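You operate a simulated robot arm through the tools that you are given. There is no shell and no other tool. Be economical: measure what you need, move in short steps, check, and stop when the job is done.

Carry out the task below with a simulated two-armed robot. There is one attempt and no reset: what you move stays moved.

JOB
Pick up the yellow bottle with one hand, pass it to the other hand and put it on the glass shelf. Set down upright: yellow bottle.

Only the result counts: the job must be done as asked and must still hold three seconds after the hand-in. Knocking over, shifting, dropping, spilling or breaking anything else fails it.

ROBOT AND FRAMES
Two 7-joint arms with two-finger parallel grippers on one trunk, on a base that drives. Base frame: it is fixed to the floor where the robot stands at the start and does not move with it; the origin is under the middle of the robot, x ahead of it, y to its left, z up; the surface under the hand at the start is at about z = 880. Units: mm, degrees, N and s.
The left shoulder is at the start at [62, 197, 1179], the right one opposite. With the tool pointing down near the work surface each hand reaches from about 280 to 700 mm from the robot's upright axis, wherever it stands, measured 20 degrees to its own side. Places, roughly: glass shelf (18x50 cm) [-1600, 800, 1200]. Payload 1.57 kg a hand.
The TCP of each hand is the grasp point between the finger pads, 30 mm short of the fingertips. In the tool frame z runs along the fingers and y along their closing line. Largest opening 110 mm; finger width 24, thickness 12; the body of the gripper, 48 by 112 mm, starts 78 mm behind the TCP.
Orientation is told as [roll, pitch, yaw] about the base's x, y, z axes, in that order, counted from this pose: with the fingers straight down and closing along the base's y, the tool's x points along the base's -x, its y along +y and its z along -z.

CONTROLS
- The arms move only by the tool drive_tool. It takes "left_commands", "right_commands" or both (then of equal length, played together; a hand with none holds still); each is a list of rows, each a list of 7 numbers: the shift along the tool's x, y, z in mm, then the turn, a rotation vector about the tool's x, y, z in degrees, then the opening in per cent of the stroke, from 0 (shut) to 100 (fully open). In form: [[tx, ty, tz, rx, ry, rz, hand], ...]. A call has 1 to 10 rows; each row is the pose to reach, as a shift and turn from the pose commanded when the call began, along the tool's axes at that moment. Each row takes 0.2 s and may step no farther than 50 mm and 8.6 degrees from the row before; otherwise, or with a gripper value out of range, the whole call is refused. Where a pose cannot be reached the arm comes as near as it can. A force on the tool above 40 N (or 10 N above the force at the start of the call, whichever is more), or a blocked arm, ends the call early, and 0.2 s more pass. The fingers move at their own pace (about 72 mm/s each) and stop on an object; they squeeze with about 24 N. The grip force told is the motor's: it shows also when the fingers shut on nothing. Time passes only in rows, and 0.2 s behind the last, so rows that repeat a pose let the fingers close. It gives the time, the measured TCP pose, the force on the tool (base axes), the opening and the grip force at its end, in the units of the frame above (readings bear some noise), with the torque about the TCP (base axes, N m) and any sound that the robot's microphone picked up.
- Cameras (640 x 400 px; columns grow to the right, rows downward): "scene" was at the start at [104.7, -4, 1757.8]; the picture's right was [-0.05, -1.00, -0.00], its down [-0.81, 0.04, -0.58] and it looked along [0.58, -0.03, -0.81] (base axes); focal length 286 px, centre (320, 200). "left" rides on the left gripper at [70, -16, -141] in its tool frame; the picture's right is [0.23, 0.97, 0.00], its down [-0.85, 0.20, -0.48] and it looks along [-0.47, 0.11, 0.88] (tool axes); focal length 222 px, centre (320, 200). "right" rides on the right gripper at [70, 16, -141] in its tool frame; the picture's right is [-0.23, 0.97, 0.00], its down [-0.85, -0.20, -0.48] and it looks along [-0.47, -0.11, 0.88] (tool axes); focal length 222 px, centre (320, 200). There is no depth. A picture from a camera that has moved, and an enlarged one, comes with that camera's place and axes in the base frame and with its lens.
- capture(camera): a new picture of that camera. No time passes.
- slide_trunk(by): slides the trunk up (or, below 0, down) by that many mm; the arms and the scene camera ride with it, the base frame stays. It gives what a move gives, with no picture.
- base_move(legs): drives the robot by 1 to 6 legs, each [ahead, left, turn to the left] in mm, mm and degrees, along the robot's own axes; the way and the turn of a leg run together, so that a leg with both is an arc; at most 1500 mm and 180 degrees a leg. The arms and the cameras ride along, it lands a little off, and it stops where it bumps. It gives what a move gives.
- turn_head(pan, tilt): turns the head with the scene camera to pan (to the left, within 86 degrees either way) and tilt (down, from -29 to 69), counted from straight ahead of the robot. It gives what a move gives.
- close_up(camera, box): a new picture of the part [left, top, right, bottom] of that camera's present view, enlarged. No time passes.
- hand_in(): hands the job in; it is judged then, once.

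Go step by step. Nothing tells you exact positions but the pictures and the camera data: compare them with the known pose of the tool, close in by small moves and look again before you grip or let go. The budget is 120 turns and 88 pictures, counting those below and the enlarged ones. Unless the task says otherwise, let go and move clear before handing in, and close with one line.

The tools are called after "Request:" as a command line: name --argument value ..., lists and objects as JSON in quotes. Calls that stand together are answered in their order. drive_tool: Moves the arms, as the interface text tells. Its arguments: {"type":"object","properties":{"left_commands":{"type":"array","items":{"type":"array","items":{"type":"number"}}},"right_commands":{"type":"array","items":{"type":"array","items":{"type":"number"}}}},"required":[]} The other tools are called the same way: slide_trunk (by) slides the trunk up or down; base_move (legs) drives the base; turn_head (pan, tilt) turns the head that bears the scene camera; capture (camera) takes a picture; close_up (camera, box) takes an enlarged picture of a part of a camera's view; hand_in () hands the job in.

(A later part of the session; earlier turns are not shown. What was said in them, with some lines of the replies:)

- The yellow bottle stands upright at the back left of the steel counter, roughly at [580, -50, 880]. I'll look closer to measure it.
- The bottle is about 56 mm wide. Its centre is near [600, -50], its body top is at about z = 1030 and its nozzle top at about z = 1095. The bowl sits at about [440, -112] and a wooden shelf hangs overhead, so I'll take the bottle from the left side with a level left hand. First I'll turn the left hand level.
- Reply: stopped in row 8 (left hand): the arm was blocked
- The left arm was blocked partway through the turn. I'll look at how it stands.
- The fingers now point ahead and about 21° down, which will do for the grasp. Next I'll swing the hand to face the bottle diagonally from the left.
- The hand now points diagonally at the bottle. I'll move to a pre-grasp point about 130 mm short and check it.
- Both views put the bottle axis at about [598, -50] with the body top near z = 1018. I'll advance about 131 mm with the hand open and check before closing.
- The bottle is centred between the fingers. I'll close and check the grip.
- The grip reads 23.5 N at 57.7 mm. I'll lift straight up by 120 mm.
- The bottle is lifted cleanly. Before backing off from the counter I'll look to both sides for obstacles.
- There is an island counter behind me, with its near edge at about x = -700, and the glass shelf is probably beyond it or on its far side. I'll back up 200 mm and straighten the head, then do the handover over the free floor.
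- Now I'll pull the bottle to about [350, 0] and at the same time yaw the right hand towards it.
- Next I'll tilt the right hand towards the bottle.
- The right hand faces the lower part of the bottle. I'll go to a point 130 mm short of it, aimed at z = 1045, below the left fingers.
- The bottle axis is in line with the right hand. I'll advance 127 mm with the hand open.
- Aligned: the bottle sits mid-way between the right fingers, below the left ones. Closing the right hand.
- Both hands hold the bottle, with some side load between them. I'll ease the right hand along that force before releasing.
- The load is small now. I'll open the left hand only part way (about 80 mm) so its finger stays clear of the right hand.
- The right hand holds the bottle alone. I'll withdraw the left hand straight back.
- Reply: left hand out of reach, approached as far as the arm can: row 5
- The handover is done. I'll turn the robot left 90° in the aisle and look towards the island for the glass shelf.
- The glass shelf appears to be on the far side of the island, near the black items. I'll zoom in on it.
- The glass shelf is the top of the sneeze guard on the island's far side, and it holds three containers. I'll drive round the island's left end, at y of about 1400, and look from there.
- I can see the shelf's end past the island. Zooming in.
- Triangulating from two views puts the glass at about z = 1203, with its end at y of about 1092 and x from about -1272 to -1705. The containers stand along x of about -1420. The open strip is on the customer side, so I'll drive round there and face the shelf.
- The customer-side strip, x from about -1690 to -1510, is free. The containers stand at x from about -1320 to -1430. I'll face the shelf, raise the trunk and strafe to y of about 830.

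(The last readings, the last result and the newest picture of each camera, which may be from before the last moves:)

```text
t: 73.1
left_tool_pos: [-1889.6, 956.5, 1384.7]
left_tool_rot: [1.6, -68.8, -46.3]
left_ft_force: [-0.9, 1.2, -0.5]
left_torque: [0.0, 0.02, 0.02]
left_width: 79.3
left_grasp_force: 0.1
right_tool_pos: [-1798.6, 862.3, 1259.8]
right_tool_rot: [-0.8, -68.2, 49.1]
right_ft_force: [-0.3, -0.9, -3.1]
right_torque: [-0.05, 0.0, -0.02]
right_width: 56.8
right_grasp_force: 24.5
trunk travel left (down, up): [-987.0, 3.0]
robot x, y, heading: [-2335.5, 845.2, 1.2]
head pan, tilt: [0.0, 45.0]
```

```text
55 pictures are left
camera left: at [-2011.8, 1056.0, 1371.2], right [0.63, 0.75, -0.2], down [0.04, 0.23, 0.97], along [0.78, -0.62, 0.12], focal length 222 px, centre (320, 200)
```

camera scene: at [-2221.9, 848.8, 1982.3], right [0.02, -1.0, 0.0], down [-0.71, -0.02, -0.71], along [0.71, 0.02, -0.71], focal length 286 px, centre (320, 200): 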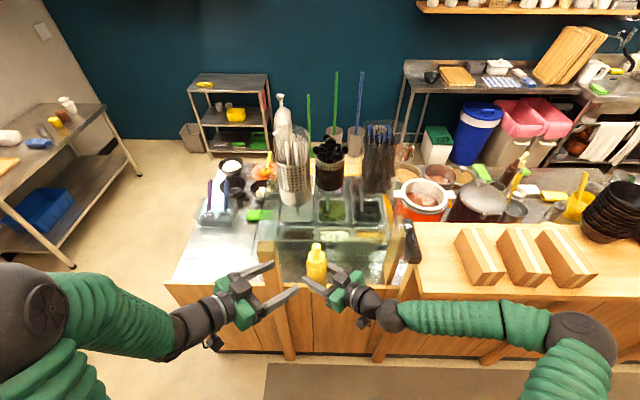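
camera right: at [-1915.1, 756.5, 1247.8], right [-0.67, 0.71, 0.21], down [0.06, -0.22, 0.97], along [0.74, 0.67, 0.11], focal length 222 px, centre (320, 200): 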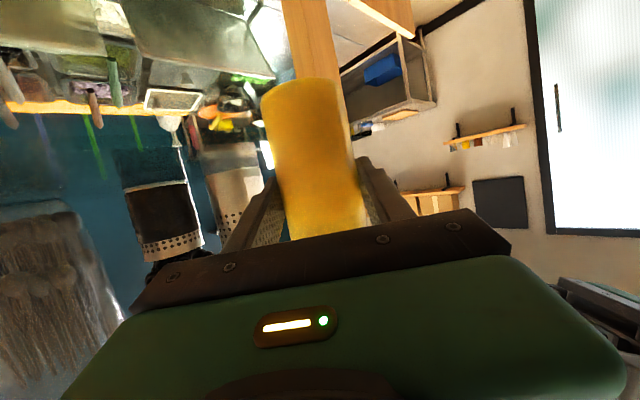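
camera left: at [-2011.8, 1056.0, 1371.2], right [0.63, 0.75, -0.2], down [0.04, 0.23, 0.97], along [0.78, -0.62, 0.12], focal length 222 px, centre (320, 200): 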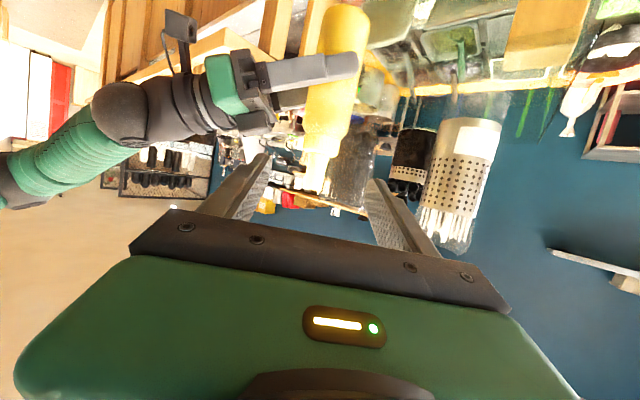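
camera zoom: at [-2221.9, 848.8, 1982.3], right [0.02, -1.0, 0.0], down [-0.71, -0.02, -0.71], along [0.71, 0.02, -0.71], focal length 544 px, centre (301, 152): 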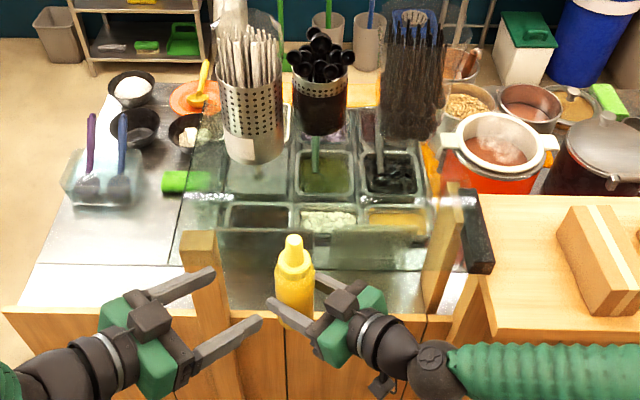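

Everything is in view. I'll zoom in on the near glass edge before moving over it.

Request:
close_up --camera "scene" --box '[250, 200, 350, 300]'

Request:
close_up --camera "scene" --box '[330, 200, 430, 300]'

```text
4.00 times, centred on (300, 250) of scene
camera zoom: at [-2221.9, 848.8, 1982.3], right [0.02, -1.0, 0.0], down [-0.71, -0.02, -0.71], along [0.71, 0.02, -0.71], focal length 1142 px, centre (400, 0)
```

zoom: 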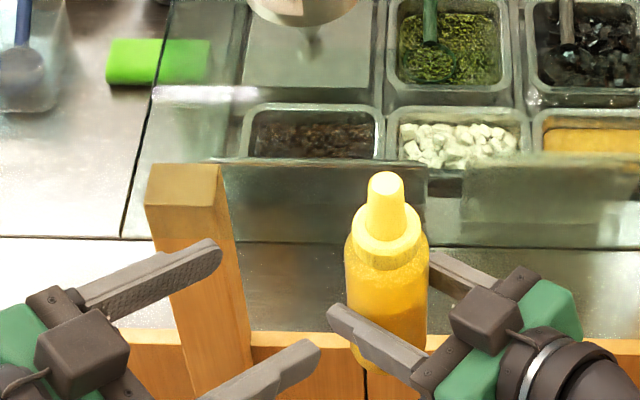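

```text
4.00 times, centred on (380, 250) of scene
camera zoom: at [-2221.9, 848.8, 1982.3], right [0.02, -1.0, 0.0], down [-0.71, -0.02, -0.71], along [0.71, 0.02, -0.71], focal length 1142 px, centre (80, 0)
```

zoom: 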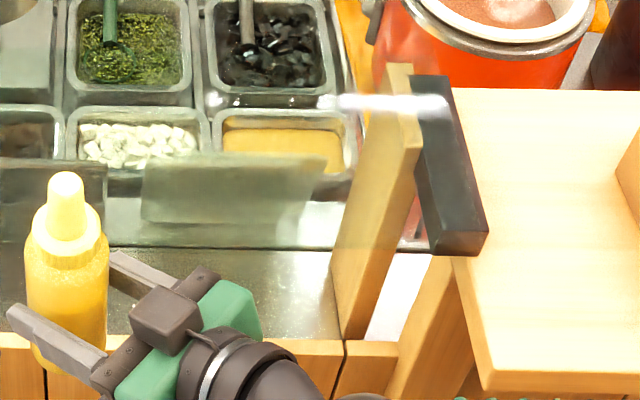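

The glass runs from x of about -1715 inwards at z of about 1203. I'll raise the bottle another 40 mm, then drive ahead so it hangs over the free strip.

Request:
drive_tool --right_commands '[[-19, 0, -7, 0, 0, 0, 0], [-37, 0, -15, 0, 0, 0, 0]]'

Request:
base_move --legs '[[190, -25, 0]]'

Request:
capture --camera "scene"

Request:
capture --camera "right"

```text
t: 73.7
left_tool_pos: [-1891.2, 956.3, 1385.3]
left_tool_rot: [1.6, -68.7, -46.5]
left_ft_force: [0.2, 0.7, 0.3]
left_torque: [0.0, 0.0, 0.03]
left_width: 79.3
left_grasp_force: 0.0
right_tool_pos: [-1800.3, 863.2, 1300.3]
right_tool_rot: [-1.0, -68.2, 49.2]
right_ft_force: [-0.6, 0.0, -2.9]
right_torque: [-0.02, 0.03, 0.0]
right_width: 57.0
right_grasp_force: 24.4
trunk travel left (down, up): [-987.0, 3.0]
robot x, y, heading: [-2335.4, 848.5, 1.0]
head pan, tilt: [0.0, 45.0]
```

```text
t: 75.2
left_tool_pos: [-1703.1, 938.4, 1384.9]
left_tool_rot: [1.9, -68.9, -46.8]
left_ft_force: [-0.5, 0.1, 0.6]
left_torque: [-0.03, 0.03, -0.01]
left_width: 79.2
left_grasp_force: 0.0
right_tool_pos: [-1613.5, 843.2, 1301.8]
right_tool_rot: [-1.4, -68.4, 49.7]
right_ft_force: [-1.1, 0.9, -4.3]
right_torque: [0.0, -0.01, -0.02]
right_width: 56.9
right_grasp_force: 24.2
trunk travel left (down, up): [-987.0, 3.0]
robot x, y, heading: [-2142.4, 823.3, 1.0]
head pan, tilt: [0.0, 45.0]
```

```text
52 pictures are left
camera scene: at [-2038.4, 830.7, 1982.8], right [0.02, -1.0, 0.0], down [-0.71, -0.02, -0.71], along [0.71, 0.01, -0.71], focal length 286 px, centre (320, 200)
```

scene: 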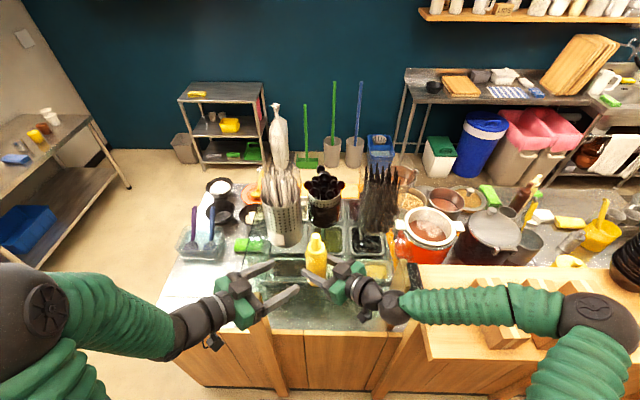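

```text
51 pictures are left
camera right: at [-1728.3, 737.9, 1290.1], right [-0.67, 0.71, 0.2], down [0.06, -0.22, 0.97], along [0.74, 0.67, 0.11], focal length 222 px, centre (320, 200)
```

right: 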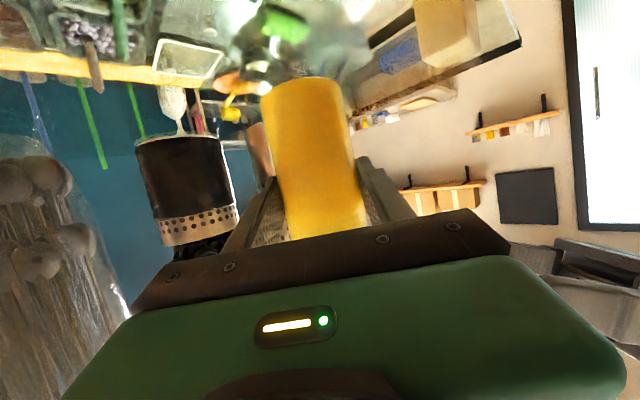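

Request:
close_up --camera "scene" --box '[220, 200, 430, 360]'

Request:
close_up --camera "right" --box '[120, 0, 540, 260]'

Request:
capture --camera "left"

```text
2.50 times, centred on (325, 280) of scene
camera zoom: at [-2038.4, 830.7, 1982.8], right [0.02, -1.0, 0.0], down [-0.71, -0.02, -0.71], along [0.71, 0.01, -0.71], focal length 714 px, centre (308, 0)
```

zoom: 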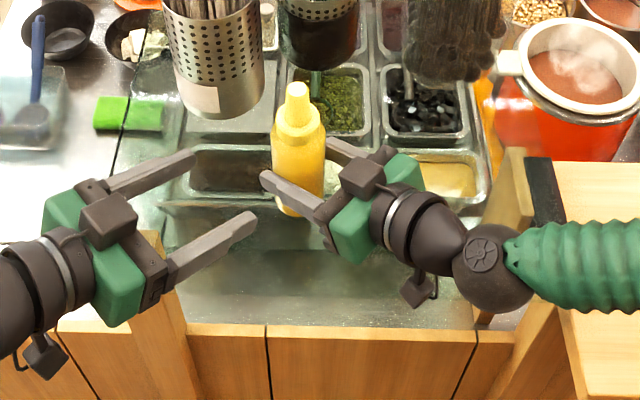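

```text
1.52 times, centred on (330, 130) of right
camera zoom: at [-1728.3, 737.9, 1290.1], right [-0.67, 0.71, 0.2], down [0.06, -0.22, 0.97], along [0.74, 0.67, 0.11], focal length 338 px, centre (305, 307)
```

zoom: 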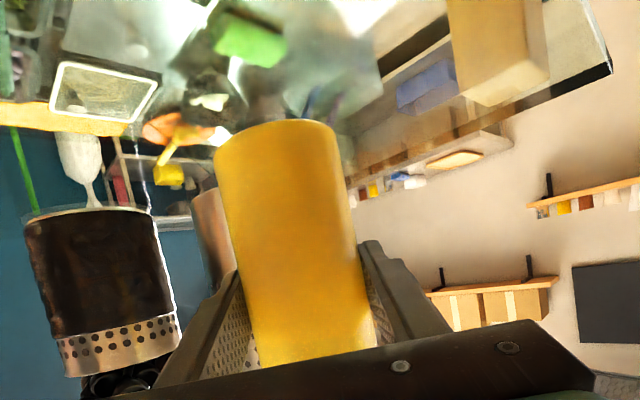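

```text
48 pictures are left
camera left: at [-1825.3, 1037.1, 1372.3], right [0.63, 0.75, -0.2], down [0.03, 0.23, 0.97], along [0.77, -0.62, 0.12], focal length 222 px, centre (320, 200)
```

left: 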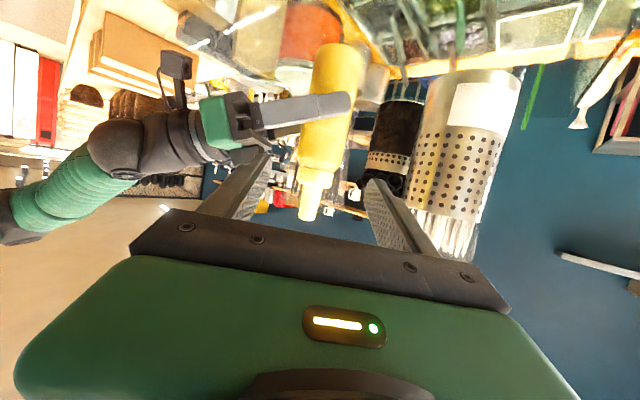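

Compared with the handover, the bottle has slid about 20 mm down in the right grip, though it is still upright and now steady. Its base should be about 33 mm above the glass. I'll lower it 22 mm and re-check.

Request:
drive_tool --right_commands '[[7, 0, 3, 0, 0, 0, 0], [14, 0, 5, 0, 0, 0, 0], [20, 0, 8, 0, 0, 0, 0]]'

Request:
close_up --camera "left" --box '[240, 0, 540, 230]'

Request:
close_up --camera "right" --box '[120, 0, 540, 260]'

```text
t: 76.0
left_tool_pos: [-1700.8, 937.7, 1385.2]
left_tool_rot: [1.9, -68.9, -46.5]
left_ft_force: [1.5, -0.7, 0.6]
left_torque: [0.01, 0.0, 0.01]
left_width: 79.2
left_grasp_force: 0.0
right_tool_pos: [-1609.9, 842.6, 1279.4]
right_tool_rot: [-1.0, -68.4, 49.2]
right_ft_force: [0.2, -0.1, -2.8]
right_torque: [-0.05, 0.02, -0.01]
right_width: 56.9
right_grasp_force: 23.9
trunk travel left (down, up): [-987.0, 3.0]
robot x, y, heading: [-2143.6, 825.7, 1.3]
head pan, tilt: [0.0, 45.0]
```

```text
1.74 times, centred on (390, 115) of left
camera zoom: at [-1822.9, 1035.7, 1371.9], right [0.63, 0.75, -0.2], down [0.04, 0.23, 0.97], along [0.78, -0.62, 0.12], focal length 386 px, centre (198, 348)
```

zoom: 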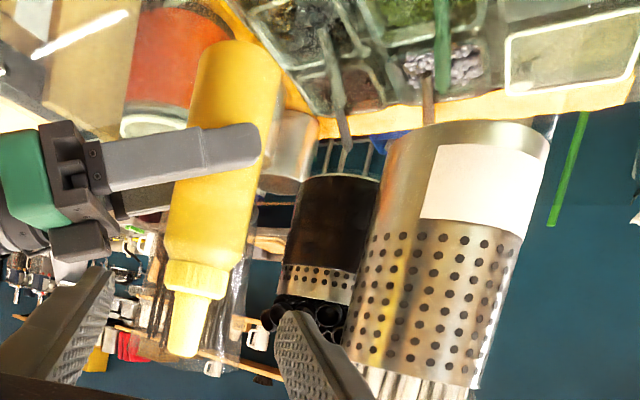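

```text
1.52 times, centred on (330, 130) of right
camera zoom: at [-1725.0, 737.1, 1267.9], right [-0.67, 0.71, 0.2], down [0.06, -0.22, 0.97], along [0.74, 0.66, 0.11], focal length 338 px, centre (305, 307)
```

zoom: 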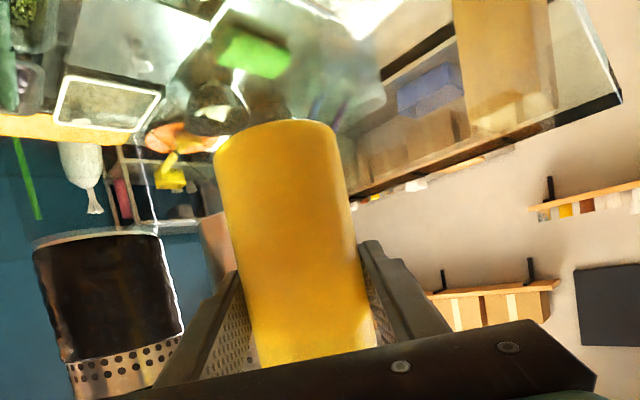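

The base is about 11 mm above the glass. I'll lower it in small steps and watch the force.

Request:
drive_tool --right_commands '[[2.8, 0, 1.1, 0, 0, 0, 0], [5.6, 0, 2.2, 0, 0, 0, 0], [7.4, 0, 3, 0, 0, 0, 0]]'

```text
t: 76.8
left_tool_pos: [-1700.8, 934.9, 1386.9]
left_tool_rot: [1.9, -68.7, -46.8]
left_ft_force: [0.9, -0.5, -0.1]
left_torque: [0.02, -0.01, 0.03]
left_width: 79.1
left_grasp_force: 0.1
right_tool_pos: [-1609.1, 841.0, 1272.6]
right_tool_rot: [-1.1, -68.4, 49.3]
right_ft_force: [0.6, -1.5, 3.8]
right_torque: [-0.14, 0.13, 0.06]
right_width: 57.3
right_grasp_force: 24.7
trunk travel left (down, up): [-987.0, 3.0]
robot x, y, heading: [-2144.9, 822.8, 1.0]
head pan, tilt: [0.0, 45.0]
```

The force rose by about 6 N, which suggests contact. I'll press 1.5 mm more and look.

Request:
drive_tool --right_commands '[[1.4, 0, 0.6, 0, 0, 0, 0]]'

Request:
close_up --camera "right" --box '[120, 0, 540, 260]'

Request:
close_up --camera "left" --box '[240, 0, 540, 230]'

```text
t: 77.2
left_tool_pos: [-1701.8, 935.4, 1386.5]
left_tool_rot: [2.0, -68.6, -46.8]
left_ft_force: [-0.3, 0.4, -0.3]
left_torque: [0.01, -0.04, -0.02]
left_width: 79.2
left_grasp_force: 0.0
right_tool_pos: [-1609.9, 841.1, 1271.2]
right_tool_rot: [-1.4, -68.5, 49.4]
right_ft_force: [3.1, -1.7, 16.5]
right_torque: [-0.1, 0.21, 0.06]
right_width: 57.0
right_grasp_force: 24.2
trunk travel left (down, up): [-987.0, 3.0]
robot x, y, heading: [-2146.0, 824.6, 1.0]
head pan, tilt: [0.0, 45.0]
```

```text
1.52 times, centred on (330, 130) of right
camera zoom: at [-1725.2, 735.2, 1259.5], right [-0.67, 0.71, 0.2], down [0.05, -0.23, 0.97], along [0.74, 0.66, 0.11], focal length 338 px, centre (305, 307)
```

zoom: 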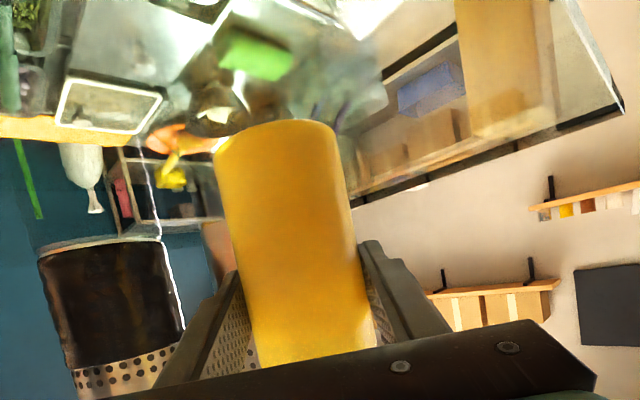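

```text
1.74 times, centred on (390, 115) of left
camera zoom: at [-1822.9, 1033.9, 1372.6], right [0.63, 0.75, -0.2], down [0.04, 0.23, 0.97], along [0.78, -0.62, 0.12], focal length 386 px, centre (198, 348)
```

zoom: 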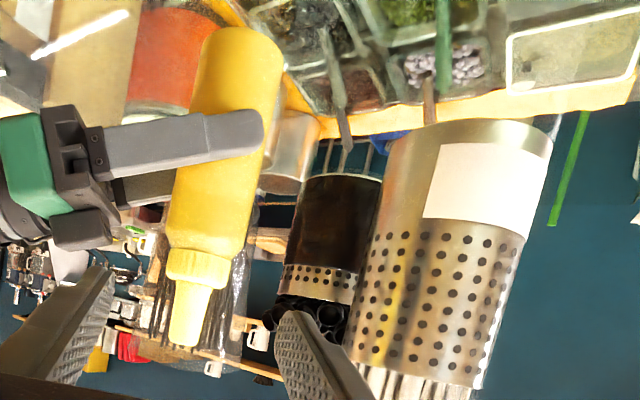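

The bottle rests firmly on the glass at z of about 1206. I'll ease the pressure by 1 mm and open slowly.

Request:
drive_tool --right_commands '[[-1, 0, -0.4, 0, 0, 0, 0], [-1, 0, -0.4, 0, 0, 0, 56], [-1, 0, -0.4, 0, 0, 0, 60], [-1, 0, -0.4, 0, 0, 0, 75], [-1, 0, -0.4, 0, 0, 0, 95], [-1, 0, -0.4, 0, 0, 0, 95]]'

Request:
close_up --camera "left" --box '[240, 0, 540, 230]'

Request:
close_up --camera "right" --box '[120, 0, 540, 260]'

```text
t: 78.6
left_tool_pos: [-1699.4, 935.6, 1385.4]
left_tool_rot: [1.8, -68.7, -46.6]
left_ft_force: [0.3, 0.1, -0.6]
left_torque: [0.02, 0.0, 0.02]
left_width: 79.4
left_grasp_force: 0.0
right_tool_pos: [-1610.3, 842.0, 1270.2]
right_tool_rot: [-1.0, -68.3, 49.0]
right_ft_force: [0.7, 0.2, -0.1]
right_torque: [0.05, 0.01, 0.0]
right_width: 104.7
right_grasp_force: 0.1
trunk travel left (down, up): [-987.0, 3.0]
robot x, y, heading: [-2145.7, 825.9, 1.3]
head pan, tilt: [0.0, 45.0]
```

```text
1.74 times, centred on (390, 115) of left
camera zoom: at [-1821.7, 1034.7, 1371.7], right [0.63, 0.75, -0.2], down [0.04, 0.23, 0.97], along [0.78, -0.62, 0.12], focal length 386 px, centre (198, 348)
```

zoom: 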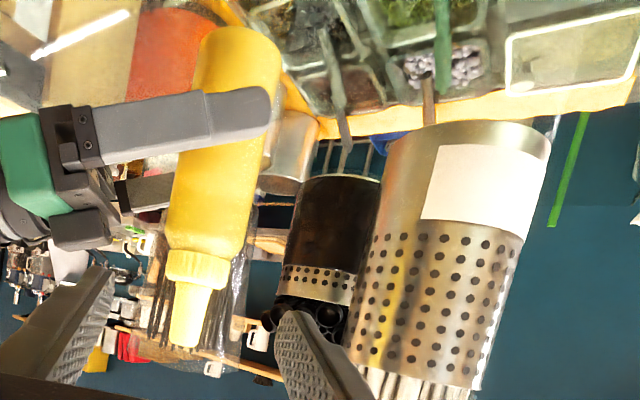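

```text
1.52 times, centred on (330, 130) of right
camera zoom: at [-1724.8, 735.7, 1259.2], right [-0.67, 0.71, 0.2], down [0.06, -0.22, 0.97], along [0.74, 0.67, 0.11], focal length 338 px, centre (305, 307)
```

zoom: 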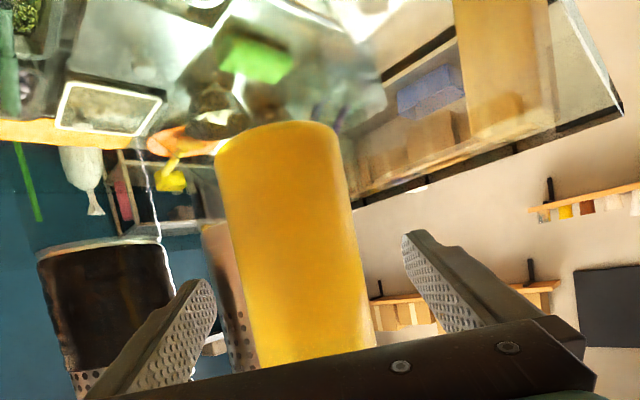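

The bottle stands by itself between the open fingers. I'll withdraw the right hand straight back.

Request:
drive_tool --right_commands '[[0, 0, -20, 0, 0, 0, 95], [0, 0, -45, 0, 0, 0, 95], [0, 0, -70, 0, 0, 0, 95], [0, 0, -95, 0, 0, 0, 95], [0, 0, -115, 0, 0, 0, 95]]'

Request:
close_up --camera "scene" --box '[220, 160, 430, 320]'

```text
t: 79.8
left_tool_pos: [-1700.6, 934.4, 1386.1]
left_tool_rot: [1.9, -68.8, -46.8]
left_ft_force: [-0.7, 0.1, -0.3]
left_torque: [0.01, 0.02, 0.03]
left_width: 79.6
left_grasp_force: 0.2
right_tool_pos: [-1682.5, 761.3, 1313.9]
right_tool_rot: [-0.9, -68.3, 49.1]
right_ft_force: [-0.6, -0.2, -0.2]
right_torque: [-0.02, -0.02, -0.01]
right_width: 104.6
right_grasp_force: 0.1
trunk travel left (down, up): [-987.0, 3.0]
robot x, y, heading: [-2146.6, 825.9, 1.2]
head pan, tilt: [0.0, 45.0]
```

```text
2.50 times, centred on (325, 240) of scene
camera zoom: at [-2033.5, 825.7, 1982.5], right [0.02, -1.0, 0.0], down [-0.71, -0.01, -0.71], along [0.71, 0.02, -0.71], focal length 714 px, centre (308, 100)
```

zoom: 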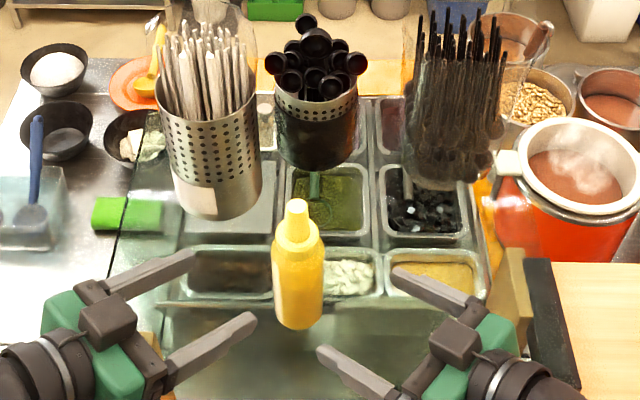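

The bottle stands on the glass with both hands clear. I'll back the robot away and take a final look.

Request:
base_move --legs '[[-220, 0, 0]]'

Request:
close_up --camera "scene" --box '[200, 100, 440, 300]'

```text
t: 81.5
left_tool_pos: [-1915.5, 931.1, 1383.9]
left_tool_rot: [1.2, -68.4, -46.0]
left_ft_force: [0.5, 0.2, 0.6]
left_torque: [0.01, 0.03, -0.01]
left_width: 79.5
left_grasp_force: 0.1
right_tool_pos: [-1897.1, 758.0, 1313.0]
right_tool_rot: [-0.4, -68.1, 48.8]
right_ft_force: [0.4, 0.1, 0.9]
right_torque: [-0.02, 0.02, 0.05]
right_width: 104.6
right_grasp_force: 0.0
trunk travel left (down, up): [-987.0, 3.0]
robot x, y, heading: [-2363.2, 820.8, 1.3]
head pan, tilt: [0.0, 45.0]
```

```text
2.00 times, centred on (320, 200) of scene
camera zoom: at [-2245.5, 821.8, 1981.8], right [0.02, -1.0, 0.0], down [-0.71, -0.02, -0.7], along [0.7, 0.02, -0.71], focal length 571 px, centre (320, 200)
```

zoom: 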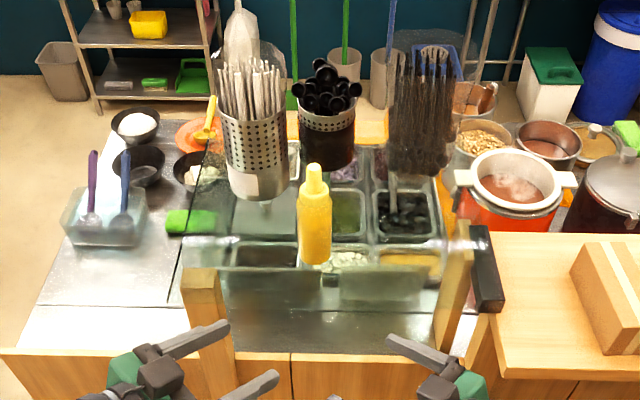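

The bottle stands upright on the glass shelf, nothing else looks disturbed, and both hands are clear. Handing in.

Request:
hand_in

```text
The job is handed in.
```

The yellow bottle was picked up with the left hand, passed to the right hand and set upright on the glass shelf, with nothing else visibly disturbed; I have handed the job in.
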